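You operate a simulated robot arm through the tools that you are given. There is no shell and no other tool. Be economical: measure what you need, move in short steps, check, and stop when the job is done.

You are at the controls of a simulated robot arm. One attempt, no reset.

JOB
Put the hand brush on the front floor bay. Take the white rowlock and put it on top of the sheet pair with the white clip. Put the grey tape reel on the top of the long strip table away on the top of the table by the strip machine. Put the grey strip with three holes on the top of the low bench. Take the carton marked valves on the top of the patch press bench and put it away on the left middle shelf of the tall rack. Put the round black patch on the top of the parts cart. Take the square black patch and put it on the low shelf of the bin rack. Lift the black lid of the square blue bin open. Do these in any order. Set down upright: carton marked valves.

It is judged by the outcome, as a careful person would: the job done as asked, and still so three seconds after it is handed in. It fails if anything else is knocked over, pushed out of place, dropped, spilled or broken. A push-on lid holds only when it is set on centred and level and pressed home; a screw cap is set on level and turned clockwise until tight. Flat cloth is picked up by pressing the open fingertips on it (5 to 10 N) and closing them slowly along it; thin cloth reads only 2 to 8 mm in the jaws.

ROBOT AND FRAMES
A 7-joint arm with a two-finger parallel gripper on a trunk, on a base that drives. Base frame: it is fixed to the floor where the robot stands at the start and does not move with it; the origin is under the middle of the robot, x ahead of it, y to its left, z up; the surface under the hand at the start is at about z = 620. Readings come in mm, degrees, newtons and seconds.
With the tool pointing down near the work surface it reaches from about 220 to 580 mm from the robot's upright axis, wherever it stands. Its first joint turns from -166.0 to 166.0 degrees. Places, roughly: black lid of the square blue bin [-1100, -6800, 1000]; carton marked valves [3500, -1500, 750]; front floor bay (22x30 cm) [720, 740, 620]; grey strip with three holes [3750, -3000, 750]; grey tape reel (8x8x4 cm) [3600, -4100, 800]; hand brush (12x5x9 cm) [500, 200, 600]; left middle shelf of the tall rack (66x20 cm) [-1540, -9960, 1280]; low shelf of the bin rack [-4100, -7700, 300]; round black patch [-3250, -6750, 750]; sheet pair with the white clip [750, 0, 750]; square black patch [-3500, -6750, 750]; top of the low bench [5700, -1600, 600]; top of the parts cart [-1500, -7700, 600]; top of the table by the strip machine [-5700, 2300, 800]; white rowlock (4x7x11 cm) [1000, 100, 700]. Payload 3.4 kg.
The tool frame sits at the grasp point between the pads (the TCP): z along the fingers, y along the line on which they close. The tips reach 30 mm beyond it. The gripper opens to 94 mm. The fingers are 28 mm wide and 10 mm thick; the gripper's body (50 by 96 mm) begins 55 mm behind the TCP.
Orientation is that of the tool frame in the base frame, as [roll, pitch, yaw] about the fixed x, y, z axes, in that order (R = Rz(yaw) Ry(pitch) Rx(roll)). With the fingers straight down and closing along the base's y, the tool's x points along the base's -x, its y along +y and its z along -z.

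CONTROLS
- The arm moves only by the tool play_rows. Its argument "deltas" is a list of rows, each an object of numbers (a shift or turn left out is 0, a gripper value left out holds the last): "tx", "ty", "tz": the shift along the tool's x, y, z in mm; "wx", "wy", "wz": the turn, a rotation vector about the tool's x, y, z in degrees; "hand": the opening in per cent of the stroke, from 0 (shut) to 100 (fully open). In form: [{"tx": .., "ty": .., "tz": .., "wx": .., "wy": .., "wz": .., "hand": ..}, ...]. A call has 1 to 8 rows; each row is the pose to reach, as a shift and turn from the pose commanded when the call began, along the tool's axes at that moment. Rows are played at 5 a second. More than 50 mm and 8.6 degrees between two rows, or a gripper value outside its range, and nothing of the call is played. Where a pose cannot be reached the arm comes as near as it can. A force on the tool above 40 N (or 10 N above the force at the start of the call, whichever is more), or a blocked arm, ends the call early, and 0.2 s more pass. Each finger travels about 72 mm/s and halts on what it meets, pressing with about 36 N; the grip force reading is that of the motor and also rises with nothing between the fingers. The clock runs only during rows and for 0.2 s after the last one: add rows that repeat a pose to give the fingers time. The reply holds the time, the measured pose of the TCP, the force on the tool along the base axes, the opening and the grip force, in the units named above and with some noise, with the torque about the TCP (base axes, N m) and any sound that the robot's microphone picked up.
- Cameras (640 x 400 px; columns grow to the right, rows downward): "scene" is now at [8.6, 127.9, 1468.2]; the picture's right is [-0.33, -0.94, 0.00], its down [-0.79, 0.28, -0.54] and it looks along [0.51, -0.18, -0.84] (base axes); focal length 249 px, centre (320, 200). "wrist" rides on the gripper at [76, 14, -102] in the tool frame; the picture's right is [-0.18, 0.98, 0.00], its down [-0.75, -0.14, -0.64] and it looks along [-0.63, -0.12, 0.77] (tool axes); focal length 243 px, centre (320, 200). There is no depth. A picture from a camera that has moved, and an enlarged one, comes with that camera's place and axes in the base frame and with its lens.
- snapshot(camera): a new picture of that camera. The clock stands still meanwhile.
- move_column(by): slides the trunk up (or, below 0, down) by that many mm; the arm and the scene camera ride with it, the base frame stays. It gives what a move gives, with no picture.
- roll_base(legs): drives the robot by 1 to 6 legs, each [ahead, left, turn to the left] in mm, mm and degrees, along the robot's own axes; the way and the turn of a leg run together, so that a leg with both is an arc; at most 1500 mm and 180 degrees a leg. The arm and the cameras ride along, it lands a little off, and it stops where it bumps. It gives what a move gives.
- head_to(pan, tilt): turns the head with the scene camera to pan (to the left, within 155 degrees either way) and tilt (down, from -29 to 69), counted from straight ahead of the robot. It gives what a move gives.
- close_up(camera, box): a new picture of the part [left, top, right, bottom] of that camera's present view, enlarged. The clock stands still meanwhile.
- close_job(): hands the job in; it is judged then, once.

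Work in short steps. Places have to be worked out from the pictures, the camera data and where the tool is seen: move nearer, look again, correct. Check each grasp and each placing, and mend what went wrong. You have 217 turns and 198 pictures in all, those below and enlarged ones among them. Open the gripper and draw the arm clear of the work before you hand the job in, unless the task says otherwise; then end with one line.

The tools are called after ">>>" as a command line: name --argument value ..., lists and objects as JSON in quotes. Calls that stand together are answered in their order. play_rows: Moves the arm, as the interface text tells. Its arguments: {"type":"object","properties":{"deltas":{"type":"array","items":{"type":"object","properties":{"tx":{"type":"number"},"ty":{"type":"number"},"tz":{"type":"number"},"wx":{"type":"number"},"wy":{"type":"number"},"wz":{"type":"number"},"hand":{"type":"number"}}}}},"required":["deltas"]} The other tools are called the same way: move_column (by) slides the trunk up or down; roll_base (legs) drives the base; head_to (pan, tilt) turns the head that bears the scene camera; snapshot (camera) takes a picture; close_up (camera, box) takes an enlarged picture of a part of a camera's view; close_job () hands the job in.

At the start:

```text
time: 0.0
ee_pos: [344.2, -9.5, 878.7]
tool_rot: [180.0, 0.0, 179.9]
force: [-0.2, 0.4, 0.4]
moment: [0.02, 0.03, -0.01]
width: 94.2
finger_force: 0.1
trunk travel left (down, up): [-150.0, 236.0]
robot x, y, heading: [3.0, -1.5, 0.2]
head pan, tilt: [-19.2, 57.2]
```

scene: 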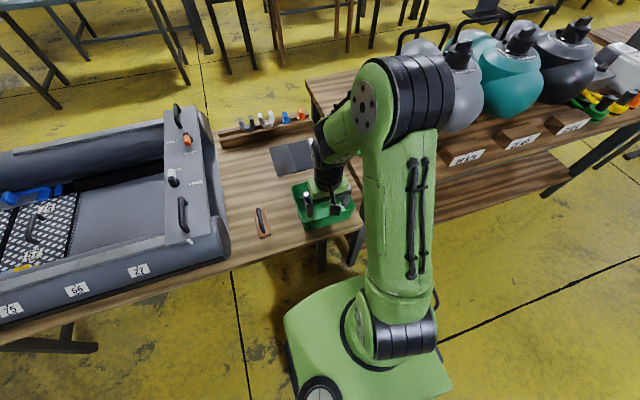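
wrist: 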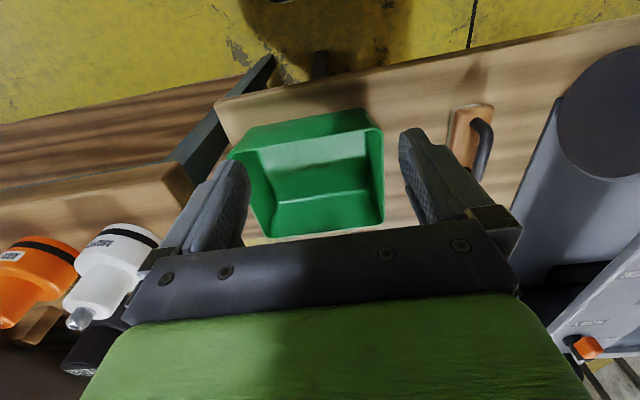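

I'll start by looking closely at the workspace and around.

>>> close_up --camera "scene" --box '[200, 80, 400, 250]'

>>> close_up --camera "scene" --box '[0, 80, 240, 330]'

>>> head_to --pan 0 --tilt 35

>>> snapshot --camera "scene"

```text
2.35 times, centred on (300, 165) of scene
camera zoom: at [8.6, 127.9, 1468.2], right [-0.33, -0.94, 0.0], down [-0.79, 0.28, -0.54], along [0.51, -0.18, -0.84], focal length 586 px, centre (367, 282)
```

zoom: 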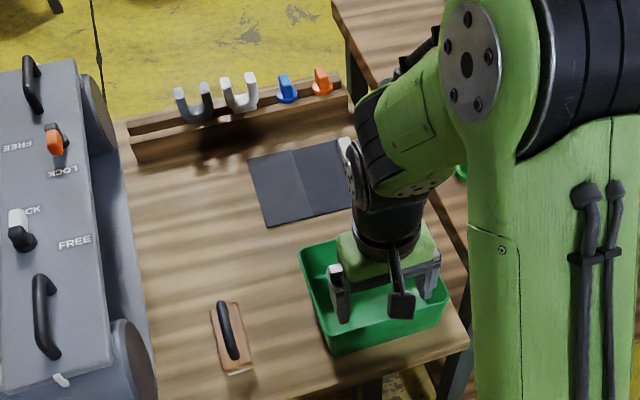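

```text
1.60 times, centred on (120, 205) of scene
camera zoom: at [8.6, 127.9, 1468.2], right [-0.33, -0.94, 0.0], down [-0.79, 0.28, -0.54], along [0.51, -0.18, -0.84], focal length 398 px, centre (640, 192)
```

zoom: 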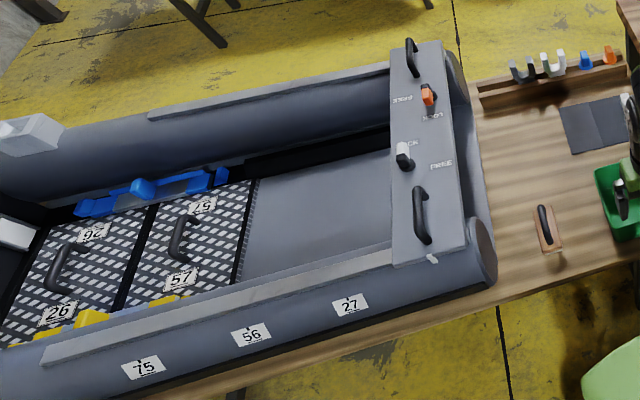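

```text
time: 0.9
ee_pos: [345.4, -10.3, 880.1]
tool_rot: [-180.0, -0.1, -180.0]
force: [0.4, 0.0, 0.2]
moment: [0.0, 0.0, 0.02]
width: 94.1
finger_force: 0.0
trunk travel left (down, up): [-150.0, 236.0]
robot x, y, heading: [1.6, 0.3, -0.1]
head pan, tilt: [0.0, 35.0]
```

```text
193 pictures are left
camera scene: at [30.8, 150.8, 1499.2], right [0.0, -1.0, 0.0], down [-0.57, 0.0, -0.82], along [0.82, 0.0, -0.57], focal length 249 px, centre (320, 200)
```

scene: 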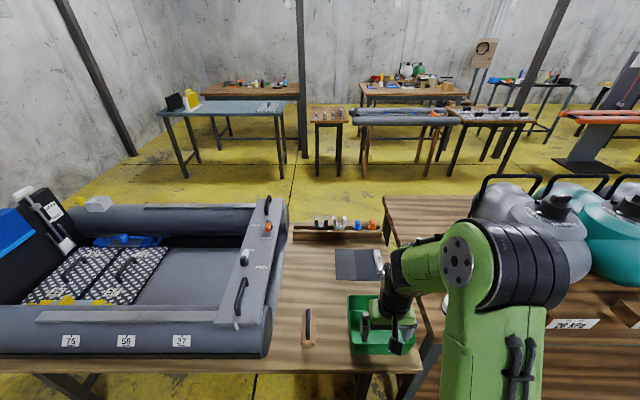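

>>> close_up --camera "scene" --box '[280, 200, 420, 290]'

>>> close_up --camera "scene" --box '[150, 50, 400, 190]'

>>> close_up --camera "scene" --box '[390, 30, 640, 190]'

```text
4.44 times, centred on (350, 245) of scene
camera zoom: at [30.8, 150.8, 1499.2], right [0.0, -1.0, 0.0], down [-0.57, 0.0, -0.82], along [0.82, 0.0, -0.57], focal length 1107 px, centre (187, 0)
```

zoom: 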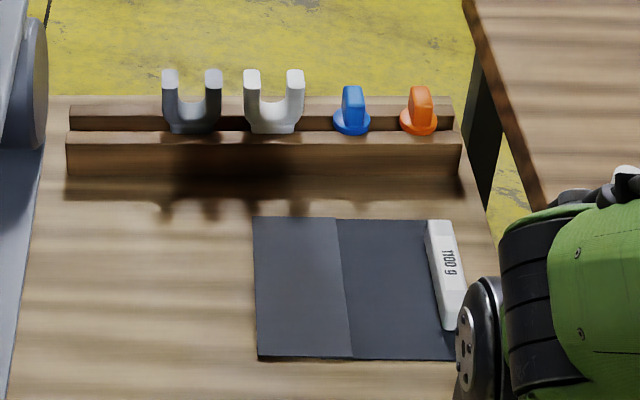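

```text
2.56 times, centred on (275, 120) of scene
camera zoom: at [30.8, 150.8, 1499.2], right [0.0, -1.0, 0.0], down [-0.57, 0.0, -0.82], along [0.82, 0.0, -0.57], focal length 638 px, centre (435, 405)
```

zoom: 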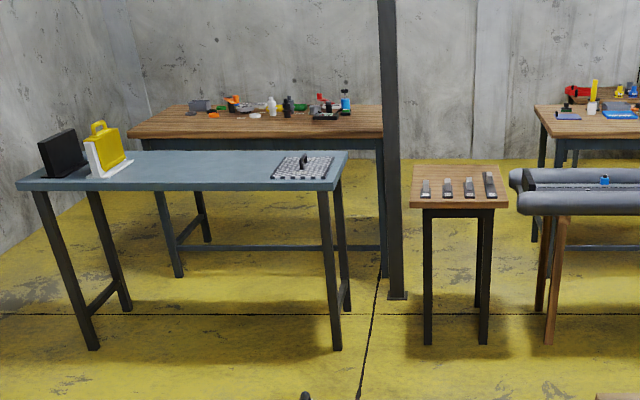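

```text
2.50 times, centred on (515, 110) of scene
camera zoom: at [30.8, 150.8, 1499.2], right [0.0, -1.0, 0.0], down [-0.57, 0.0, -0.82], along [0.82, 0.0, -0.57], focal length 623 px, centre (-168, 425)
```

zoom: 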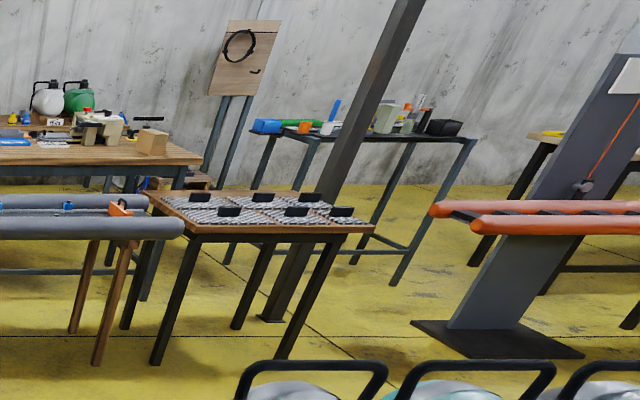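

The brush sits near (484,190). I move above it and look with the wrist camera.

>>> play_rows --deltas '[{"tx": -25, "ty": 40, "tz": 0}, {"tx": -50, "ty": 80, "tz": 10}, {"tx": -75, "ty": 120, "tz": 30}, {"tx": -90, "ty": 160, "tz": 60}, {"tx": -100, "ty": 195, "tz": 80}, {"tx": -100, "ty": 195, "tz": 80}]'

>>> snapshot --camera "wrist"

>>> snapshot --camera "scene"

```text
refused: row 3 steps farther than a row can; nothing moved
```

```text
189 pictures are left
camera wrist: at [270.7, 2.9, 982.7], right [0.18, 0.98, 0.0], down [0.75, -0.14, 0.64], along [0.63, -0.12, -0.77], focal length 243 px, centre (320, 200)
```

wrist: 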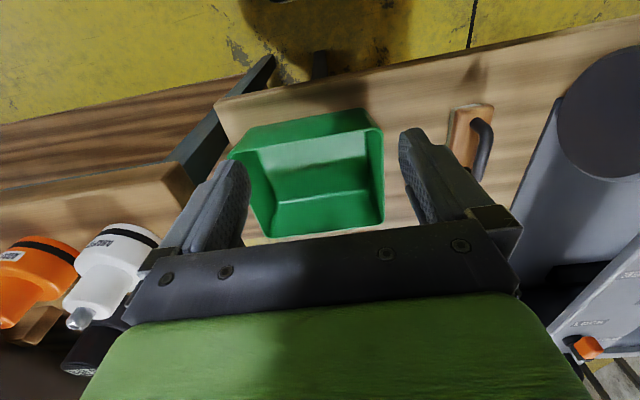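

```text
188 pictures are left
camera scene: at [30.8, 150.8, 1499.2], right [0.0, -1.0, 0.0], down [-0.57, 0.0, -0.82], along [0.82, 0.0, -0.57], focal length 249 px, centre (320, 200)
```

scene: 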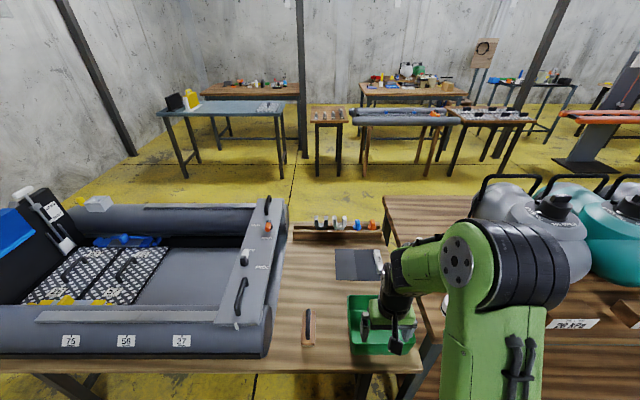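

>>> play_rows --deltas '[{"tx": -24, "ty": 40, "tz": 0}, {"tx": -48, "ty": 80, "tz": 10}, {"tx": -70, "ty": 120, "tz": 20}, {"tx": -85, "ty": 160, "tz": 40}, {"tx": -100, "ty": 190, "tz": 70}, {"tx": -110, "ty": 198, "tz": 100}, {"tx": -110, "ty": 198, "tz": 100}]'

>>> snapshot --camera "wrist"

>>> close_up --camera "scene" --box '[200, 190, 400, 390]'

```text
time: 2.5
ee_pos: [454.1, 189.7, 776.1]
tool_rot: [-179.9, -0.1, 180.0]
force: [0.6, 0.1, 0.7]
moment: [-0.02, 0.01, 0.0]
width: 94.2
finger_force: 0.2
trunk travel left (down, up): [-150.0, 236.0]
robot x, y, heading: [1.4, 3.2, 0.1]
head pan, tilt: [0.0, 35.0]
```

```text
187 pictures are left
camera wrist: at [379.6, 202.5, 880.4], right [0.18, 0.98, 0.0], down [0.75, -0.14, 0.64], along [0.63, -0.12, -0.77], focal length 243 px, centre (320, 200)
```

wrist: 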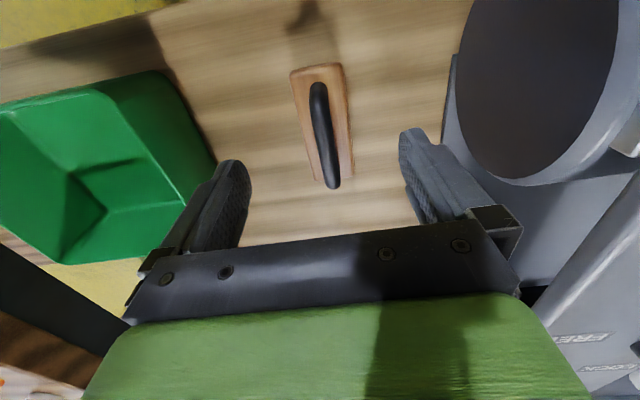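

```text
2.00 times, centred on (300, 290) of scene
camera zoom: at [30.5, 150.8, 1499.3], right [0.0, -1.0, 0.0], down [-0.57, 0.0, -0.82], along [0.82, 0.0, -0.57], focal length 498 px, centre (360, 20)
```

zoom: 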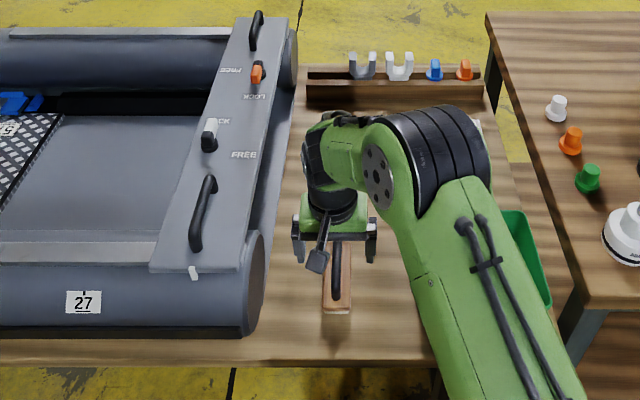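

The brush is aligned with x, centre near (480,188). I descend open to z≈685 and look.

>>> play_rows --deltas '[{"tx": -22, "ty": -1, "tz": 30}, {"tx": -24, "ty": -1, "tz": 60}, {"tx": -24, "ty": -1, "tz": 88}, {"tx": -24, "ty": -1, "tz": 88}]'

>>> snapshot --camera "wrist"

>>> close_up --camera "scene" --box '[270, 240, 370, 350]'

```text
time: 3.5
ee_pos: [480.9, 188.1, 689.5]
tool_rot: [179.9, -0.1, 179.9]
force: [0.0, -0.2, 0.7]
moment: [-0.03, 0.02, 0.0]
width: 93.9
finger_force: 0.1
trunk travel left (down, up): [-150.0, 236.0]
robot x, y, heading: [0.4, 1.0, 0.2]
head pan, tilt: [0.0, 35.0]
```

```text
185 pictures are left
camera wrist: at [406.5, 201.1, 793.2], right [0.18, 0.98, 0.0], down [0.75, -0.14, 0.64], along [0.63, -0.12, -0.77], focal length 243 px, centre (320, 200)
```

wrist: 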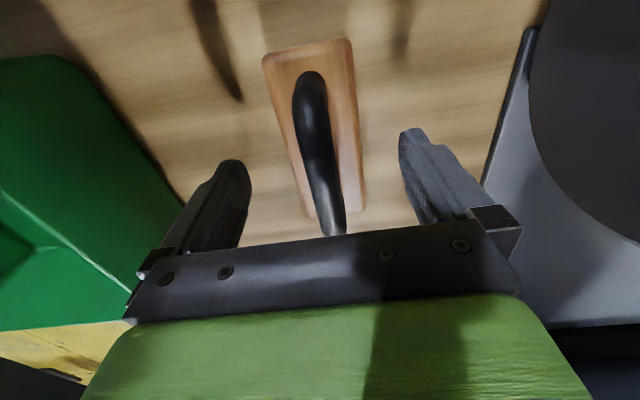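

```text
3.64 times, centred on (320, 295) of scene
camera zoom: at [30.7, 150.9, 1499.3], right [0.0, -1.0, 0.0], down [-0.57, 0.0, -0.82], along [0.82, 0.0, -0.57], focal length 906 px, centre (320, -146)
```

zoom: 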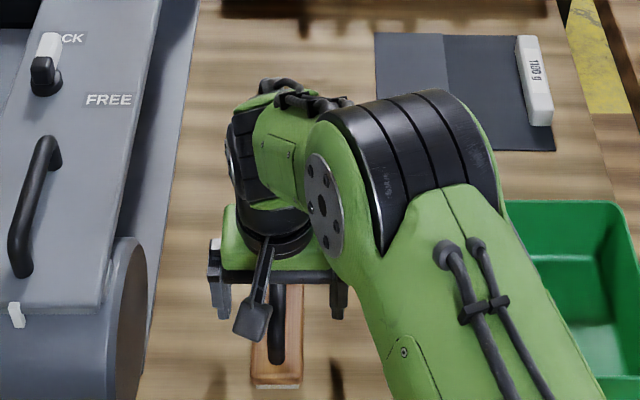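

>>> play_rows --deltas '[{"tx": -4, "tz": 15, "hand": 100}, {"tx": -4, "tz": 15, "hand": 50}, {"tx": -4, "tz": 15, "hand": 0}, {"tx": -4, "tz": 15, "hand": 0}, {"tx": -4, "tz": 15, "hand": 0}, {"tx": -4, "tz": 15, "hand": 0}]'

>>> play_rows --deltas '[{"tz": -20}, {"tz": -50}, {"tz": -85}, {"tz": -85}]'

>>> snapshot --camera "wrist"

```text
time: 4.9
ee_pos: [485.3, 188.2, 675.2]
tool_rot: [-179.9, 0.0, -180.0]
force: [-1.0, 0.9, 0.9]
moment: [0.06, 0.01, -0.01]
width: 47.3
finger_force: 36.3
trunk travel left (down, up): [-150.0, 236.0]
robot x, y, heading: [-0.1, -2.6, -0.0]
head pan, tilt: [0.0, 35.0]
```

```text
time: 5.9
ee_pos: [484.7, 188.5, 762.9]
tool_rot: [180.0, 0.0, 180.0]
force: [0.1, 0.2, 0.4]
moment: [-0.03, -0.01, 0.0]
width: 0.0
finger_force: 32.6
trunk travel left (down, up): [-150.0, 236.0]
robot x, y, heading: [-0.1, -2.1, -0.0]
head pan, tilt: [0.0, 35.0]
```

```text
183 pictures are left
camera wrist: at [409.2, 201.5, 866.9], right [0.18, 0.98, 0.0], down [0.75, -0.14, 0.64], along [0.63, -0.12, -0.77], focal length 243 px, centre (320, 200)
```

wrist: 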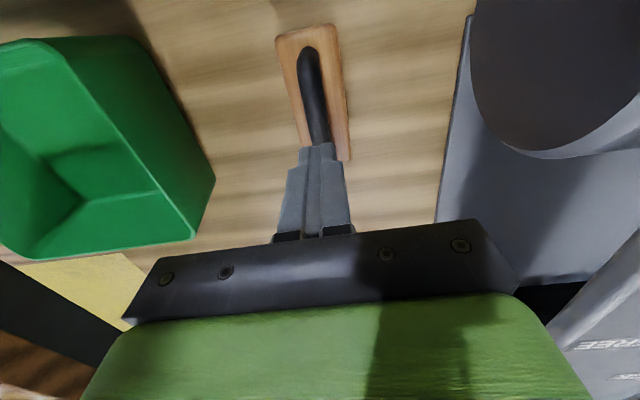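

The pads caught only the block's edge and slipped; brush unmoved. I grip the handle higher.

>>> play_rows --deltas '[{"tz": 10, "hand": 100}, {"tz": 30, "hand": 100}, {"tz": 55, "hand": 100}, {"tz": 76, "hand": 80}, {"tz": 76, "hand": 0}, {"tz": 76, "hand": 0}, {"tz": 76, "hand": 0}, {"tz": 76, "hand": 0}]'

>>> play_rows --deltas '[{"tz": 0, "hand": 0}, {"tz": -20}, {"tz": -50}, {"tz": -90}, {"tz": -90}]'

>>> snapshot --camera "wrist"

```text
time: 7.7
ee_pos: [483.2, 186.6, 685.9]
tool_rot: [-180.0, 0.0, -180.0]
force: [-0.4, 0.2, 0.8]
moment: [0.02, 0.04, -0.02]
width: 47.4
finger_force: 36.0
trunk travel left (down, up): [-150.0, 236.0]
robot x, y, heading: [3.0, -1.8, -0.1]
head pan, tilt: [0.0, 35.0]
```

```text
time: 8.9
ee_pos: [482.9, 188.2, 775.1]
tool_rot: [-180.0, -0.1, -179.9]
force: [0.1, -0.3, -1.9]
moment: [-0.02, 0.01, -0.01]
width: 47.2
finger_force: 35.8
trunk travel left (down, up): [-150.0, 236.0]
robot x, y, heading: [-0.3, -1.7, -0.3]
head pan, tilt: [0.0, 35.0]
```

```text
182 pictures are left
camera wrist: at [408.2, 201.0, 878.7], right [0.18, 0.98, 0.0], down [0.75, -0.14, 0.64], along [0.63, -0.12, -0.77], focal length 243 px, centre (320, 200)
```

wrist: 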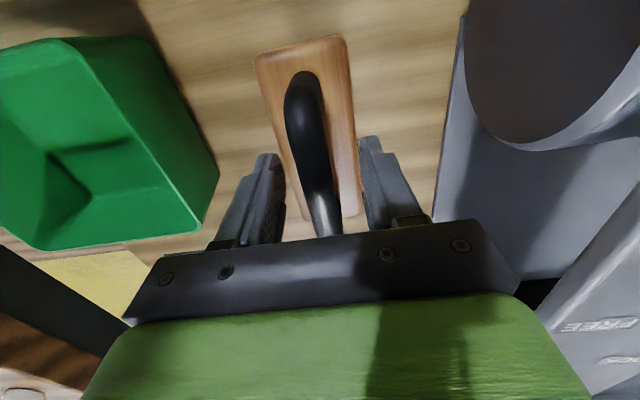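

Held (weight ~2 N, width 47). I raise the trunk, back off, drive left, and look at the bay.

>>> move_column --by 200

>>> roll_base --legs '[[-250, 0, 0], [0, 580, 0]]'

>>> head_to --pan 0 --tilt 50

>>> snapshot --camera "scene"

>>> snapshot --camera "wrist"

```text
time: 11.0
ee_pos: [483.8, 188.6, 975.7]
tool_rot: [180.0, 0.0, 180.0]
force: [-0.1, -1.1, -0.9]
moment: [0.0, 0.0, -0.01]
width: 47.4
finger_force: 36.0
trunk travel left (down, up): [-350.0, 36.0]
robot x, y, heading: [0.8, 1.8, -0.1]
head pan, tilt: [0.0, 35.0]
```

```text
time: 15.8
ee_pos: [233.3, 768.4, 974.5]
tool_rot: [-180.0, 0.0, 179.9]
force: [0.2, 0.7, -1.4]
moment: [-0.06, -0.01, -0.04]
width: 47.4
finger_force: 36.2
trunk travel left (down, up): [-350.0, 36.0]
robot x, y, heading: [-248.4, 576.2, 0.2]
head pan, tilt: [0.0, 35.0]
```

```text
time: 16.5
ee_pos: [233.0, 767.3, 974.5]
tool_rot: [-180.0, 0.0, 180.0]
force: [0.1, -0.2, -1.2]
moment: [0.03, -0.02, -0.01]
width: 47.3
finger_force: 36.1
trunk travel left (down, up): [-350.0, 36.0]
robot x, y, heading: [-248.5, 578.6, 0.3]
head pan, tilt: [0.0, 50.0]
```

```text
181 pictures are left
camera scene: at [-229.5, 730.3, 1677.5], right [0.0, -1.0, 0.0], down [-0.77, 0.0, -0.64], along [0.64, 0.0, -0.77], focal length 249 px, centre (320, 200)
```

scene: 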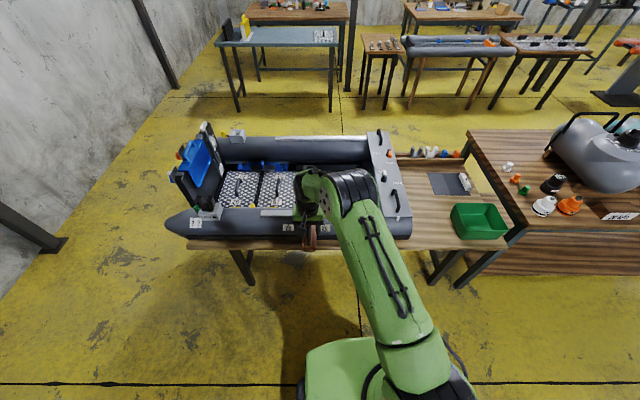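

```text
180 pictures are left
camera wrist: at [158.7, 780.2, 1078.6], right [0.18, 0.98, 0.0], down [0.75, -0.14, 0.64], along [0.63, -0.12, -0.77], focal length 243 px, centre (320, 200)
```

wrist: 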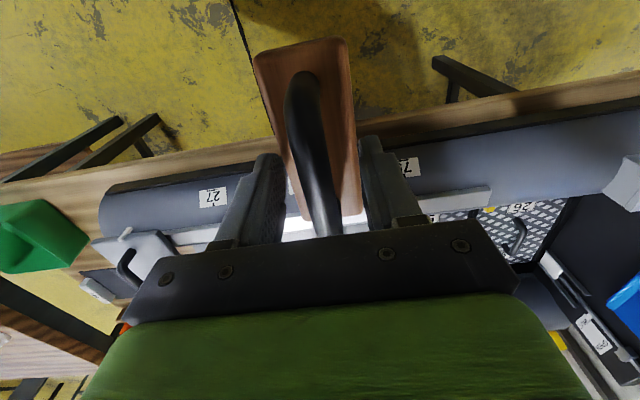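

>>> roll_base --legs '[[420, 0, 0]]'

>>> snapshot --camera "scene"

>>> snapshot --camera "wrist"

```text
time: 19.1
ee_pos: [658.9, 757.3, 974.4]
tool_rot: [-179.9, -0.2, 179.0]
force: [0.2, 0.2, -1.5]
moment: [0.02, -0.01, -0.02]
width: 47.3
finger_force: 36.0
trunk travel left (down, up): [-350.0, 36.0]
robot x, y, heading: [172.8, 576.4, -0.9]
head pan, tilt: [0.0, 50.0]
```

```text
179 pictures are left
camera scene: at [195.5, 727.1, 1677.4], right [-0.01, -1.0, 0.0], down [-0.77, 0.01, -0.64], along [0.64, -0.01, -0.77], focal length 249 px, centre (320, 200)
```

scene: 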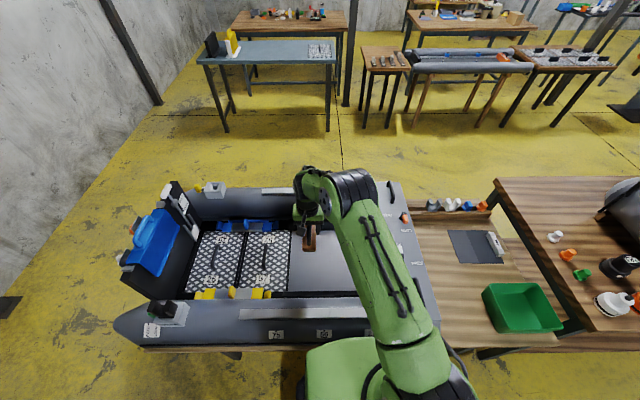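

```text
178 pictures are left
camera wrist: at [584.1, 771.3, 1078.3], right [0.2, 0.98, 0.0], down [0.75, -0.15, 0.64], along [0.63, -0.13, -0.77], focal length 243 px, centre (320, 200)
```

wrist: 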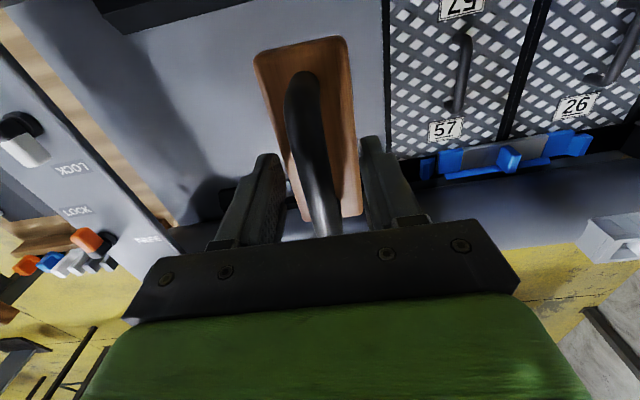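

>>> play_rows --deltas '[{"tx": -30, "ty": -7}, {"tx": -57, "ty": -14}, {"tx": -57, "ty": -14}]'

>>> move_column --by -180

>>> snapshot --camera "wrist"

>>> snapshot --camera "scene"

```text
time: 19.9
ee_pos: [714.0, 742.5, 975.6]
tool_rot: [180.0, 0.0, 179.2]
force: [0.1, -0.8, -1.3]
moment: [-0.01, 0.01, 0.02]
width: 47.4
finger_force: 35.7
trunk travel left (down, up): [-350.0, 36.0]
robot x, y, heading: [172.2, 576.8, -0.9]
head pan, tilt: [0.0, 50.0]
```

```text
time: 21.9
ee_pos: [714.0, 741.7, 795.6]
tool_rot: [180.0, 0.0, 179.0]
force: [0.4, -0.1, -1.0]
moment: [-0.03, 0.0, 0.0]
width: 47.4
finger_force: 36.5
trunk travel left (down, up): [-170.0, 216.0]
robot x, y, heading: [175.0, 575.7, -0.6]
head pan, tilt: [0.0, 50.0]
```

```text
177 pictures are left
camera wrist: at [640.3, 756.6, 899.2], right [0.2, 0.98, 0.0], down [0.75, -0.15, 0.64], along [0.63, -0.13, -0.77], focal length 243 px, centre (320, 200)
```

wrist: 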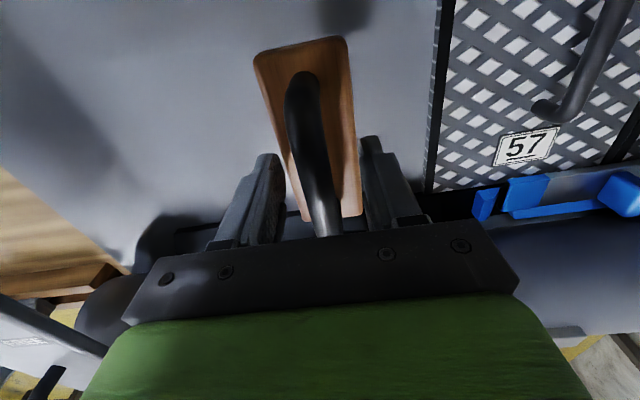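

```text
176 pictures are left
camera scene: at [194.6, 727.0, 1497.4], right [-0.01, -1.0, 0.0], down [-0.77, 0.01, -0.64], along [0.64, -0.01, -0.77], focal length 249 px, centre (320, 200)
```

scene: 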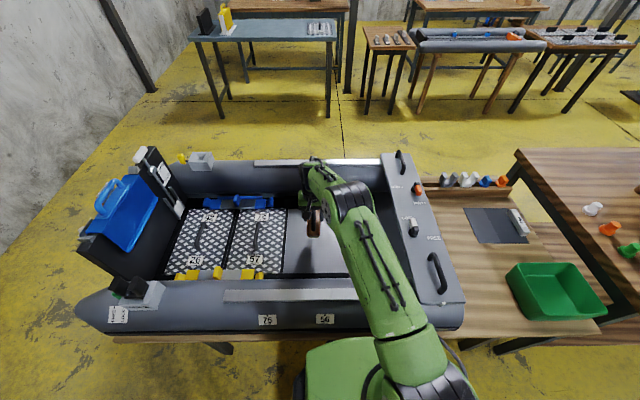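

>>> play_rows --deltas '[{"tz": 30}, {"tz": 60}, {"tz": 85}, {"tz": 92}, {"tz": 92}]'

>>> snapshot --camera "wrist"

```text
time: 23.1
ee_pos: [715.0, 742.6, 703.8]
tool_rot: [180.0, 0.1, 179.1]
force: [-0.1, 1.4, -1.1]
moment: [0.02, 0.01, 0.01]
width: 47.2
finger_force: 36.0
trunk travel left (down, up): [-170.0, 216.0]
robot x, y, heading: [173.1, 579.2, -1.1]
head pan, tilt: [0.0, 50.0]
```

```text
175 pictures are left
camera wrist: at [640.8, 756.4, 807.5], right [0.2, 0.98, 0.0], down [0.75, -0.15, 0.64], along [0.63, -0.13, -0.77], focal length 243 px, centre (320, 200)
```

wrist: 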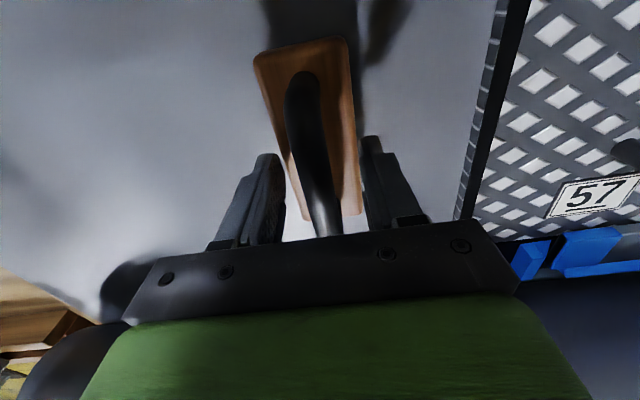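

Not yet touching. Lower in small steps watching force.

>>> play_rows --deltas '[{"tz": 4}, {"tz": 8}, {"tz": 12}, {"tz": 12}]'

>>> play_rows --deltas '[{"tz": 4}, {"tz": 8}, {"tz": 12}, {"tz": 12}]'

```text
time: 24.1
ee_pos: [713.6, 741.6, 693.4]
tool_rot: [179.9, 0.1, 179.2]
force: [0.5, 0.0, 12.8]
moment: [-0.08, 0.76, -0.01]
width: 47.1
finger_force: 35.8
trunk travel left (down, up): [-170.0, 216.0]
robot x, y, heading: [172.1, 574.9, -0.8]
head pan, tilt: [0.0, 50.0]
```

```text
time: 25.1
ee_pos: [714.2, 742.1, 682.5]
tool_rot: [179.9, 0.3, 179.1]
force: [0.2, -3.4, 28.7]
moment: [-0.14, -0.03, -0.02]
width: 47.4
finger_force: 36.0
trunk travel left (down, up): [-170.0, 216.0]
robot x, y, heading: [170.6, 573.6, -0.7]
head pan, tilt: [0.0, 50.0]
```

Contact made; the brush is on the floor. Release and lift.

>>> play_rows --deltas '[{"tz": -4}, {"tz": -4, "hand": 60}, {"tz": -4, "hand": 100}, {"tz": -4, "hand": 100}, {"tz": -30, "hand": 100}, {"tz": -70, "hand": 100}, {"tz": -110, "hand": 100}]'

>>> snapshot --camera "wrist"

```text
time: 26.7
ee_pos: [714.4, 744.4, 785.1]
tool_rot: [-179.9, -0.1, 179.1]
force: [0.3, -0.4, 0.0]
moment: [-0.02, 0.01, -0.01]
width: 94.5
finger_force: 0.1
trunk travel left (down, up): [-170.0, 216.0]
robot x, y, heading: [171.7, 577.3, -0.7]
head pan, tilt: [0.0, 50.0]
```

```text
174 pictures are left
camera wrist: at [639.5, 757.5, 889.2], right [0.2, 0.98, 0.0], down [0.75, -0.15, 0.64], along [0.63, -0.13, -0.77], focal length 243 px, centre (320, 200)
```

wrist: 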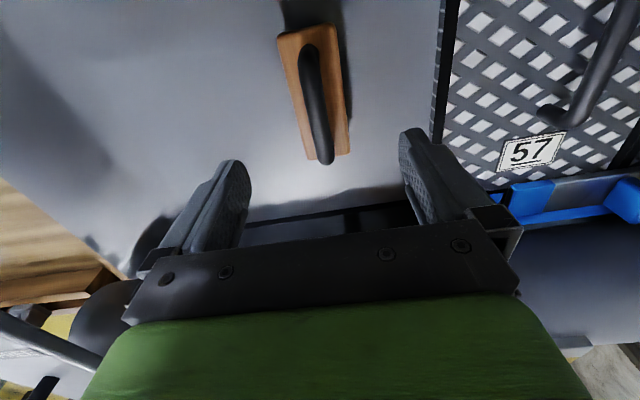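

The brush rests in the bay. Now raise, back off, and circle the dinghy's left end to reach the rowlock rack from the far side.

>>> move_column --by 180

>>> play_rows --deltas '[{"tx": 50}, {"tx": 100}, {"tx": 150}, {"tx": 190, "ty": -20}, {"tx": 190, "ty": -60}, {"tx": 190, "ty": -110}, {"tx": 190, "ty": -150}]'

>>> roll_base --legs '[[-450, 0, 0], [0, 1500, 0]]'

>>> head_to --pan 0 --tilt 30

>>> snapshot --camera "scene"

```text
time: 28.7
ee_pos: [714.5, 744.1, 966.1]
tool_rot: [180.0, 0.1, 179.0]
force: [0.0, -0.4, -0.1]
moment: [-0.01, 0.01, 0.01]
width: 94.1
finger_force: 0.1
trunk travel left (down, up): [-350.0, 36.0]
robot x, y, heading: [168.4, 575.2, -0.8]
head pan, tilt: [0.0, 50.0]
```

```text
time: 30.3
ee_pos: [522.9, 595.7, 966.8]
tool_rot: [179.9, 0.0, 179.1]
force: [0.9, 0.5, 0.7]
moment: [0.03, -0.02, 0.02]
width: 93.9
finger_force: 0.1
trunk travel left (down, up): [-350.0, 36.0]
robot x, y, heading: [173.1, 573.1, -0.8]
head pan, tilt: [0.0, 50.0]
```

```text
time: 39.9
ee_pos: [112.0, 2065.5, 966.0]
tool_rot: [180.0, 0.1, 177.8]
force: [0.1, 0.0, -0.8]
moment: [0.02, 0.02, 0.02]
width: 93.9
finger_force: 0.1
trunk travel left (down, up): [-350.0, 36.0]
robot x, y, heading: [-238.9, 2057.1, -2.4]
head pan, tilt: [0.0, 50.0]
```

```text
time: 40.7
ee_pos: [112.8, 2065.4, 966.8]
tool_rot: [-179.9, 0.0, 177.6]
force: [0.6, 0.6, 0.7]
moment: [-0.01, 0.02, 0.03]
width: 93.9
finger_force: 0.1
trunk travel left (down, up): [-350.0, 36.0]
robot x, y, heading: [-239.9, 2051.5, -2.4]
head pan, tilt: [0.0, 30.0]
```

```text
173 pictures are left
camera scene: at [-200.0, 2203.0, 1706.9], right [-0.04, -1.0, 0.0], down [-0.5, 0.02, -0.87], along [0.86, -0.04, -0.5], focal length 249 px, centre (320, 200)
```

scene: 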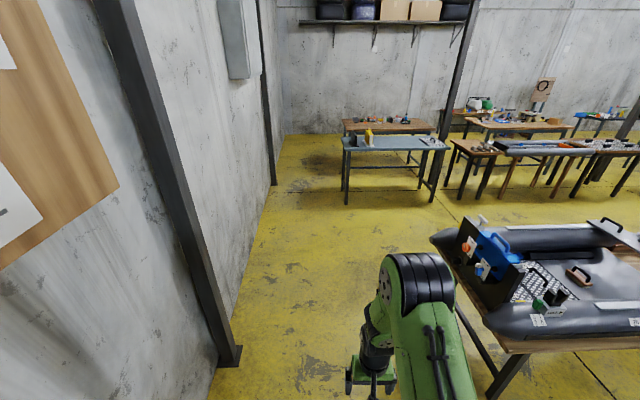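

>>> roll_base --legs '[[0, 0, 2.4], [1500, 0, 0], [400, 0, 0], [0, -1500, 0], [0, -450, 0], [0, 0, 180]]'

>>> head_to --pan 0 --tilt 45

>>> snapshot --camera "scene"

```text
time: 67.5
ee_pos: [1423.8, 109.5, 966.4]
tool_rot: [-180.0, 0.0, 0.4]
force: [-1.0, -0.3, 0.1]
moment: [-0.01, -0.01, 0.01]
width: 94.0
finger_force: 0.1
trunk travel left (down, up): [-350.0, 36.0]
robot x, y, heading: [1773.1, 134.9, -179.6]
head pan, tilt: [0.0, 30.0]
```

```text
time: 68.2
ee_pos: [1424.1, 109.0, 967.2]
tool_rot: [-180.0, 0.0, 0.3]
force: [0.9, 0.1, 0.0]
moment: [0.01, 0.0, 0.01]
width: 94.1
finger_force: 0.1
trunk travel left (down, up): [-350.0, 36.0]
robot x, y, heading: [1774.3, 135.7, -179.7]
head pan, tilt: [0.0, 45.0]
```

```text
172 pictures are left
camera scene: at [1756.7, -16.5, 1684.4], right [-0.01, 1.0, 0.0], down [0.71, 0.0, -0.71], along [-0.71, 0.0, -0.71], focal length 249 px, centre (320, 200)
```

scene: 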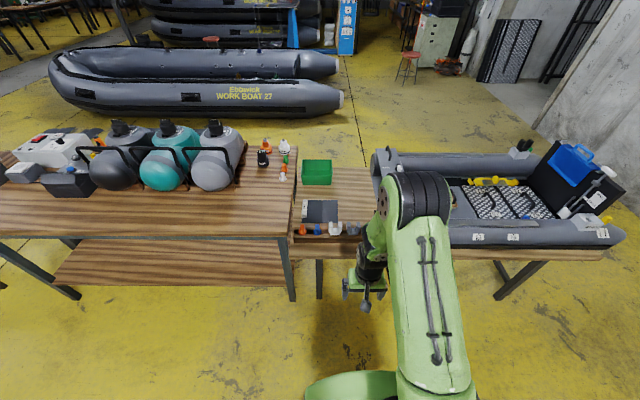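

>>> roll_base --legs '[[0, 90, 0], [470, 0, 0]]'

>>> snapshot --camera "wrist"

>>> snapshot --camera "scene"

```text
time: 71.7
ee_pos: [960.0, 8.8, 965.3]
tool_rot: [180.0, 0.1, 1.0]
force: [1.4, 0.8, 0.1]
moment: [-0.01, -0.03, -0.04]
width: 94.3
finger_force: 0.1
trunk travel left (down, up): [-350.0, 36.0]
robot x, y, heading: [1311.6, 41.1, -179.0]
head pan, tilt: [0.0, 45.0]
```

```text
171 pictures are left
camera wrist: at [1038.4, -4.6, 1069.7], right [-0.16, -0.99, 0.0], down [-0.76, 0.13, 0.64], along [-0.63, 0.11, -0.77], focal length 243 px, centre (320, 200)
```

wrist: 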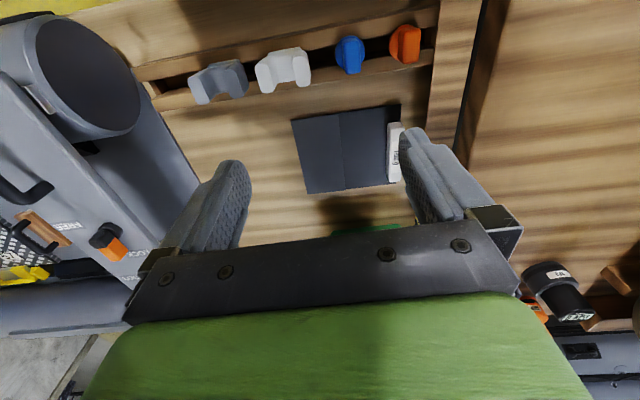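

```text
170 pictures are left
camera scene: at [1294.1, -111.3, 1684.4], right [-0.02, 1.0, 0.0], down [0.71, 0.01, -0.71], along [-0.71, -0.01, -0.71], focal length 249 px, centre (320, 200)
```

scene: 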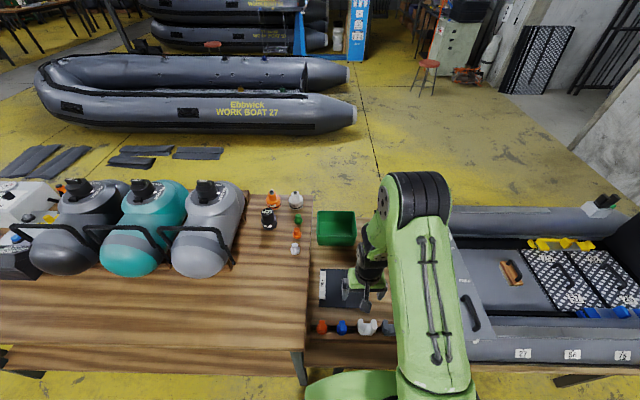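

The white rowlock is at about (970,57,~700). I move closer for a detailed look.

>>> play_rows --deltas '[{"ty": -24, "tz": 20}, {"ty": -48, "tz": 50}, {"ty": -48, "tz": 95}, {"ty": -48, "tz": 125}, {"ty": -48, "tz": 125}]'

>>> close_up --camera "wrist" --box '[160, 0, 480, 200]'

>>> close_up --camera "scene" --box '[300, 250, 440, 350]'

```text
time: 72.9
ee_pos: [962.7, 58.4, 840.7]
tool_rot: [-180.0, 0.0, 1.1]
force: [-0.4, -0.4, -0.4]
moment: [0.03, 0.0, 0.02]
width: 93.9
finger_force: 0.1
trunk travel left (down, up): [-350.0, 36.0]
robot x, y, heading: [1312.0, 42.5, -178.8]
head pan, tilt: [0.0, 45.0]
```

```text
2.00 times, centred on (320, 100) of wrist
camera zoom: at [1040.2, 44.7, 943.7], right [-0.16, -0.99, 0.0], down [-0.76, 0.13, 0.64], along [-0.63, 0.11, -0.77], focal length 485 px, centre (320, 400)
```

zoom: 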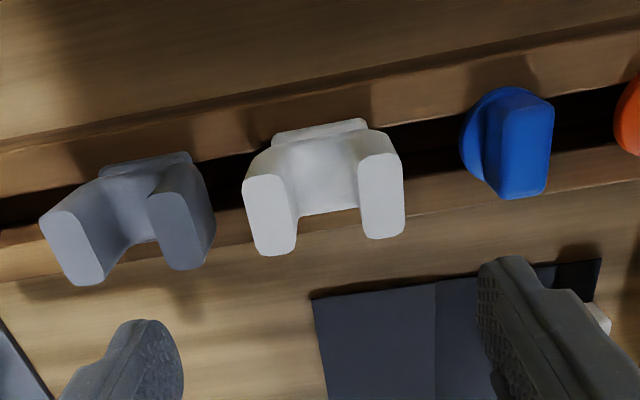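

```text
4.00 times, centred on (370, 300) of scene
camera zoom: at [1295.1, -111.6, 1684.4], right [-0.02, 1.0, 0.0], down [0.71, 0.01, -0.71], along [-0.71, -0.01, -0.71], focal length 996 px, centre (120, -200)
```

zoom: 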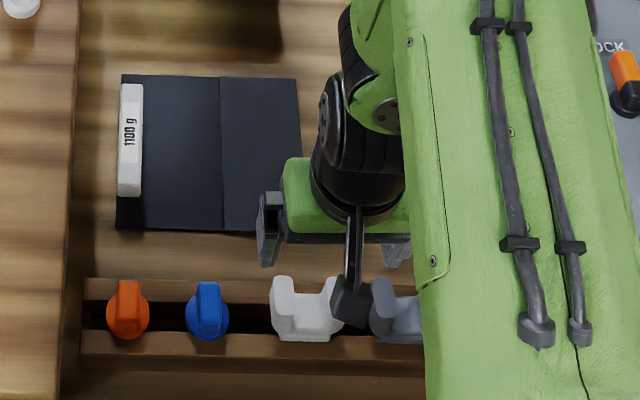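

Rowlock centre ≈(978,55), prong tops ≈760; neighbours leave no room along y, so I'll turn the gripper 90° and grip across x.

>>> play_rows --deltas '[{"wz": -8.5}, {"wz": -17}, {"wz": -25.5}, {"wz": -34}, {"wz": -42.5}, {"wz": -51}, {"wz": -59.5}, {"wz": -68}]'

>>> play_rows --deltas '[{"wz": -8}, {"wz": -15}, {"wz": -21}, {"wz": -21}]'

>>> snapshot --camera "wrist"

>>> close_up --camera "scene" --box '[300, 250, 440, 350]'

```text
time: 74.7
ee_pos: [958.9, 57.4, 841.9]
tool_rot: [-180.0, -0.1, 69.3]
force: [0.0, -0.5, 0.7]
moment: [0.01, -0.01, -0.03]
width: 94.2
finger_force: 0.0
trunk travel left (down, up): [-350.0, 36.0]
robot x, y, heading: [1313.4, 37.1, -178.9]
head pan, tilt: [0.0, 45.0]
```

```text
time: 75.7
ee_pos: [959.9, 57.4, 840.1]
tool_rot: [180.0, 0.0, 90.3]
force: [-0.1, -0.1, -0.3]
moment: [0.0, 0.01, -0.02]
width: 94.0
finger_force: 0.1
trunk travel left (down, up): [-350.0, 36.0]
robot x, y, heading: [1310.8, 40.7, -178.9]
head pan, tilt: [0.0, 45.0]
```

```text
167 pictures are left
camera wrist: at [975.2, 132.2, 944.6], right [0.98, -0.18, 0.0], down [-0.14, -0.75, 0.64], along [-0.12, -0.63, -0.77], focal length 243 px, centre (320, 200)
```

wrist: 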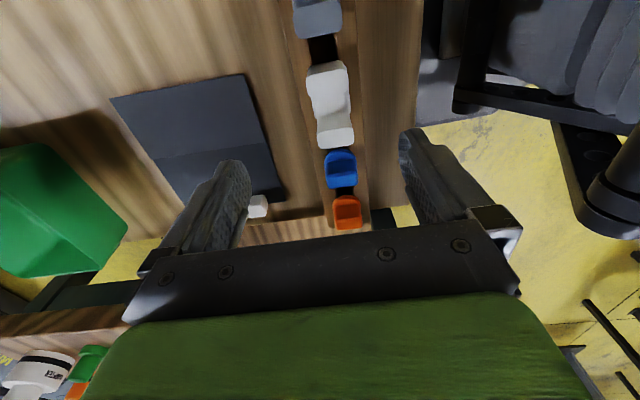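

```text
4.00 times, centred on (370, 300) of scene
camera zoom: at [1294.9, -111.3, 1684.4], right [-0.02, 1.0, 0.0], down [0.71, 0.01, -0.71], along [-0.71, -0.01, -0.71], focal length 996 px, centre (120, -200)
```

zoom: 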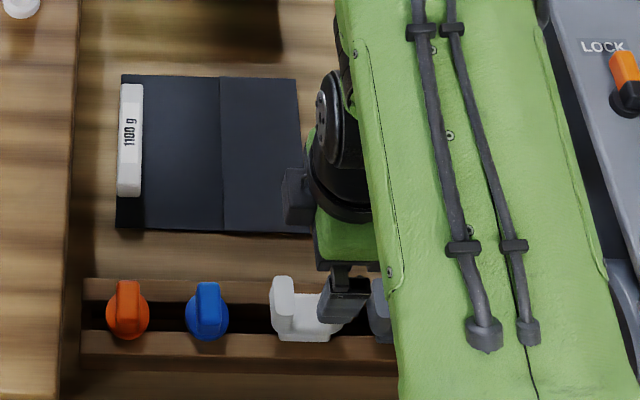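

>>> play_rows --deltas '[{"ty": 13, "tz": 30}, {"ty": 13, "tz": 70}, {"ty": 13, "tz": 105}, {"ty": 13, "tz": 130}, {"ty": 13, "tz": 130}]'

>>> snapshot --camera "wrist"

>>> close_up --camera "scene" --box '[300, 250, 440, 350]'

```text
time: 76.9
ee_pos: [971.1, 58.7, 710.8]
tool_rot: [-179.9, -0.1, 90.3]
force: [-0.2, -0.5, 0.5]
moment: [0.01, 0.0, 0.01]
width: 93.9
finger_force: 0.1
trunk travel left (down, up): [-350.0, 36.0]
robot x, y, heading: [1307.3, 40.0, -178.9]
head pan, tilt: [0.0, 45.0]
```

```text
165 pictures are left
camera wrist: at [986.4, 133.4, 814.7], right [0.98, -0.18, 0.0], down [-0.14, -0.75, 0.64], along [-0.12, -0.63, -0.77], focal length 243 px, centre (320, 200)
```

wrist: 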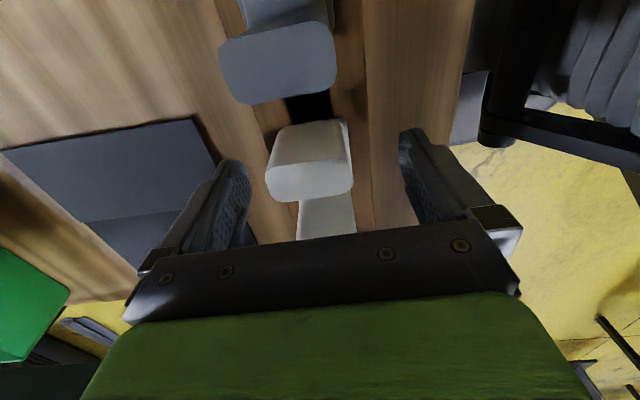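

```text
4.00 times, centred on (370, 300) of scene
camera zoom: at [1295.0, -111.3, 1684.4], right [-0.02, 1.0, 0.0], down [0.71, 0.01, -0.71], along [-0.71, -0.01, -0.71], focal length 996 px, centre (120, -200)
```

zoom: 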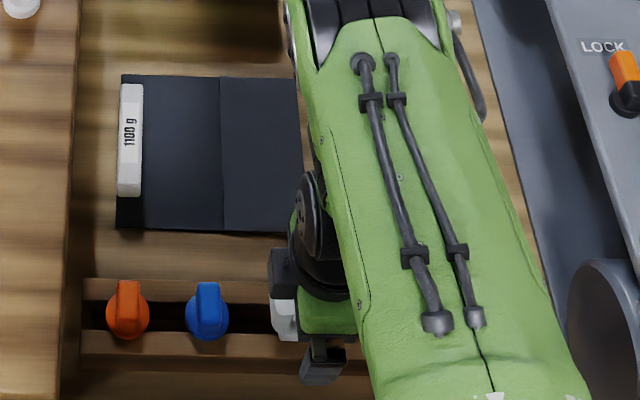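

>>> play_rows --deltas '[{"tz": 4, "hand": 70}, {"tz": 4, "hand": 40}, {"tz": 4, "hand": 0}, {"tz": 4, "hand": 0}, {"tz": 4, "hand": 0}, {"tz": 4, "hand": 0}]'

>>> play_rows --deltas '[{"tz": -20, "hand": 0}, {"tz": -50}, {"tz": -90}, {"tz": -130}, {"tz": -130}]'

>>> snapshot --camera "wrist"

>>> close_up --camera "scene" --box '[300, 230, 440, 350]'

```text
time: 78.3
ee_pos: [970.8, 57.4, 707.2]
tool_rot: [-180.0, 0.0, 90.1]
force: [0.4, 0.0, -0.1]
moment: [-0.03, 0.0, -0.01]
width: 39.3
finger_force: 36.0
trunk travel left (down, up): [-350.0, 36.0]
robot x, y, heading: [1311.9, 38.1, -178.8]
head pan, tilt: [0.0, 45.0]
```

```text
time: 79.5
ee_pos: [974.1, 58.0, 837.7]
tool_rot: [179.9, 0.0, 90.2]
force: [0.6, 0.5, -0.8]
moment: [-0.01, 0.03, 0.0]
width: 39.1
finger_force: 36.4
trunk travel left (down, up): [-350.0, 36.0]
robot x, y, heading: [1311.3, 41.8, -178.7]
head pan, tilt: [0.0, 45.0]
```

```text
163 pictures are left
camera wrist: at [989.8, 133.1, 941.3], right [0.98, -0.18, 0.0], down [-0.14, -0.75, 0.64], along [-0.12, -0.63, -0.77], focal length 243 px, centre (320, 200)
```

wrist: 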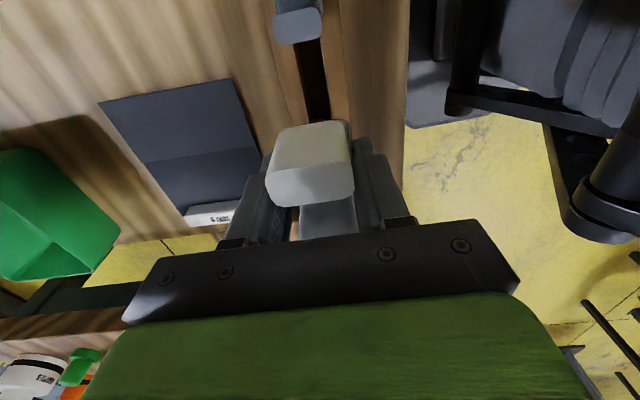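

```text
3.33 times, centred on (370, 290) of scene
camera zoom: at [1294.1, -111.3, 1684.3], right [-0.02, 1.0, 0.0], down [0.71, 0.01, -0.71], along [-0.71, -0.01, -0.71], focal length 830 px, centre (153, -100)
```

zoom: 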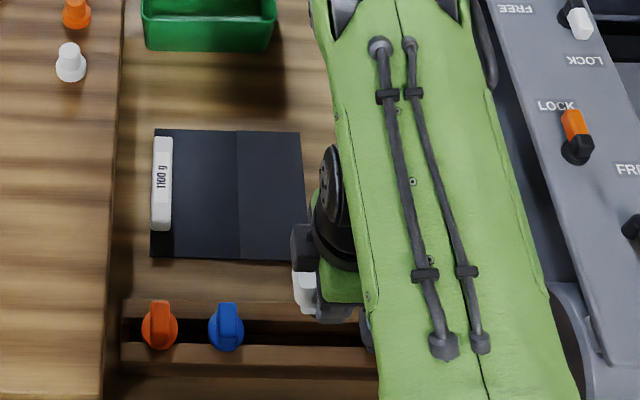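

>>> play_rows --deltas '[{"ty": -40, "tx": -12}, {"ty": -80, "tx": -25}, {"ty": -120, "tx": -37}, {"ty": -160, "tx": -50}, {"ty": -193, "tx": -62}, {"ty": -193, "tx": -62, "tz": 40}, {"ty": -193, "tx": -62, "tz": 80}, {"ty": -193, "tx": -62, "tz": 80}]'

>>> snapshot --camera "wrist"

>>> close_up --camera "scene" --box '[280, 200, 420, 320]'

```text
time: 81.3
ee_pos: [781.3, -6.0, 758.7]
tool_rot: [179.9, -0.1, 90.1]
force: [-0.1, 0.3, -1.5]
moment: [0.04, 0.01, 0.0]
width: 39.1
finger_force: 36.1
trunk travel left (down, up): [-350.0, 36.0]
robot x, y, heading: [1307.7, 41.6, -178.8]
head pan, tilt: [0.0, 45.0]
```

```text
161 pictures are left
camera wrist: at [796.6, 69.1, 862.5], right [0.98, -0.18, 0.0], down [-0.14, -0.75, 0.64], along [-0.12, -0.63, -0.77], focal length 243 px, centre (320, 200)
```

wrist: 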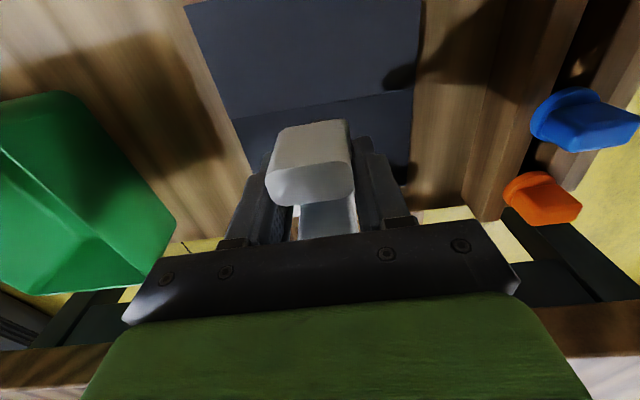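

```text
3.33 times, centred on (350, 260) of scene
camera zoom: at [1295.0, -111.5, 1684.4], right [-0.02, 1.0, 0.0], down [0.71, 0.01, -0.71], along [-0.71, -0.01, -0.71], focal length 830 px, centre (220, 0)
```

zoom: 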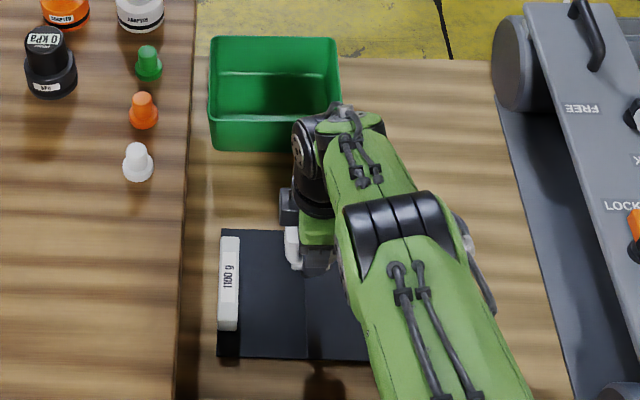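

>>> play_rows --deltas '[{"tz": 30}, {"tz": 50}, {"tz": 56}, {"tz": 60}, {"tz": 60}]'

>>> play_rows --deltas '[{"tz": 4}, {"tz": 8}, {"tz": 12}, {"tz": 12}]'

```text
time: 82.5
ee_pos: [797.6, -4.7, 716.4]
tool_rot: [180.0, 0.0, 90.1]
force: [0.9, -0.8, -0.4]
moment: [0.02, 0.0, -0.02]
width: 39.2
finger_force: 35.7
out of reach, approached as far as the arm can: row 1, 2, 3, 4, 5
trunk travel left (down, up): [-350.0, 36.0]
robot x, y, heading: [1308.2, 38.4, -178.9]
head pan, tilt: [0.0, 45.0]
```

```text
time: 83.5
ee_pos: [805.5, -1.7, 709.9]
tool_rot: [179.9, -0.1, 90.2]
force: [-0.1, -0.4, -0.6]
moment: [0.0, -0.03, -0.03]
width: 39.5
finger_force: 36.2
out of reach, approached as far as the arm can: row 2, 3, 4
trunk travel left (down, up): [-350.0, 36.0]
robot x, y, heading: [1311.5, 46.4, -178.7]
head pan, tilt: [0.0, 45.0]
```

The raised trunk limits reach; I shift up/back and lower by the trunk instead.

>>> play_rows --deltas '[{"tz": -30}, {"ty": -15, "tz": -55}, {"ty": -22, "tz": -60}, {"ty": -22, "tz": -60}]'

>>> move_column --by -60

```text
time: 84.5
ee_pos: [785.2, -4.2, 769.7]
tool_rot: [-180.0, -0.1, 90.1]
force: [0.3, -0.4, -1.5]
moment: [0.02, 0.02, -0.02]
width: 39.5
finger_force: 36.1
trunk travel left (down, up): [-350.0, 36.0]
robot x, y, heading: [1309.9, 40.9, -178.7]
head pan, tilt: [0.0, 45.0]
```

```text
time: 85.5
ee_pos: [785.3, -3.1, 708.2]
tool_rot: [-179.9, 0.0, 90.1]
force: [0.6, 0.0, -0.8]
moment: [-0.06, 0.03, 0.01]
width: 39.2
finger_force: 36.2
trunk travel left (down, up): [-290.0, 96.0]
robot x, y, heading: [1307.9, 43.5, -178.9]
head pan, tilt: [0.0, 45.0]
```

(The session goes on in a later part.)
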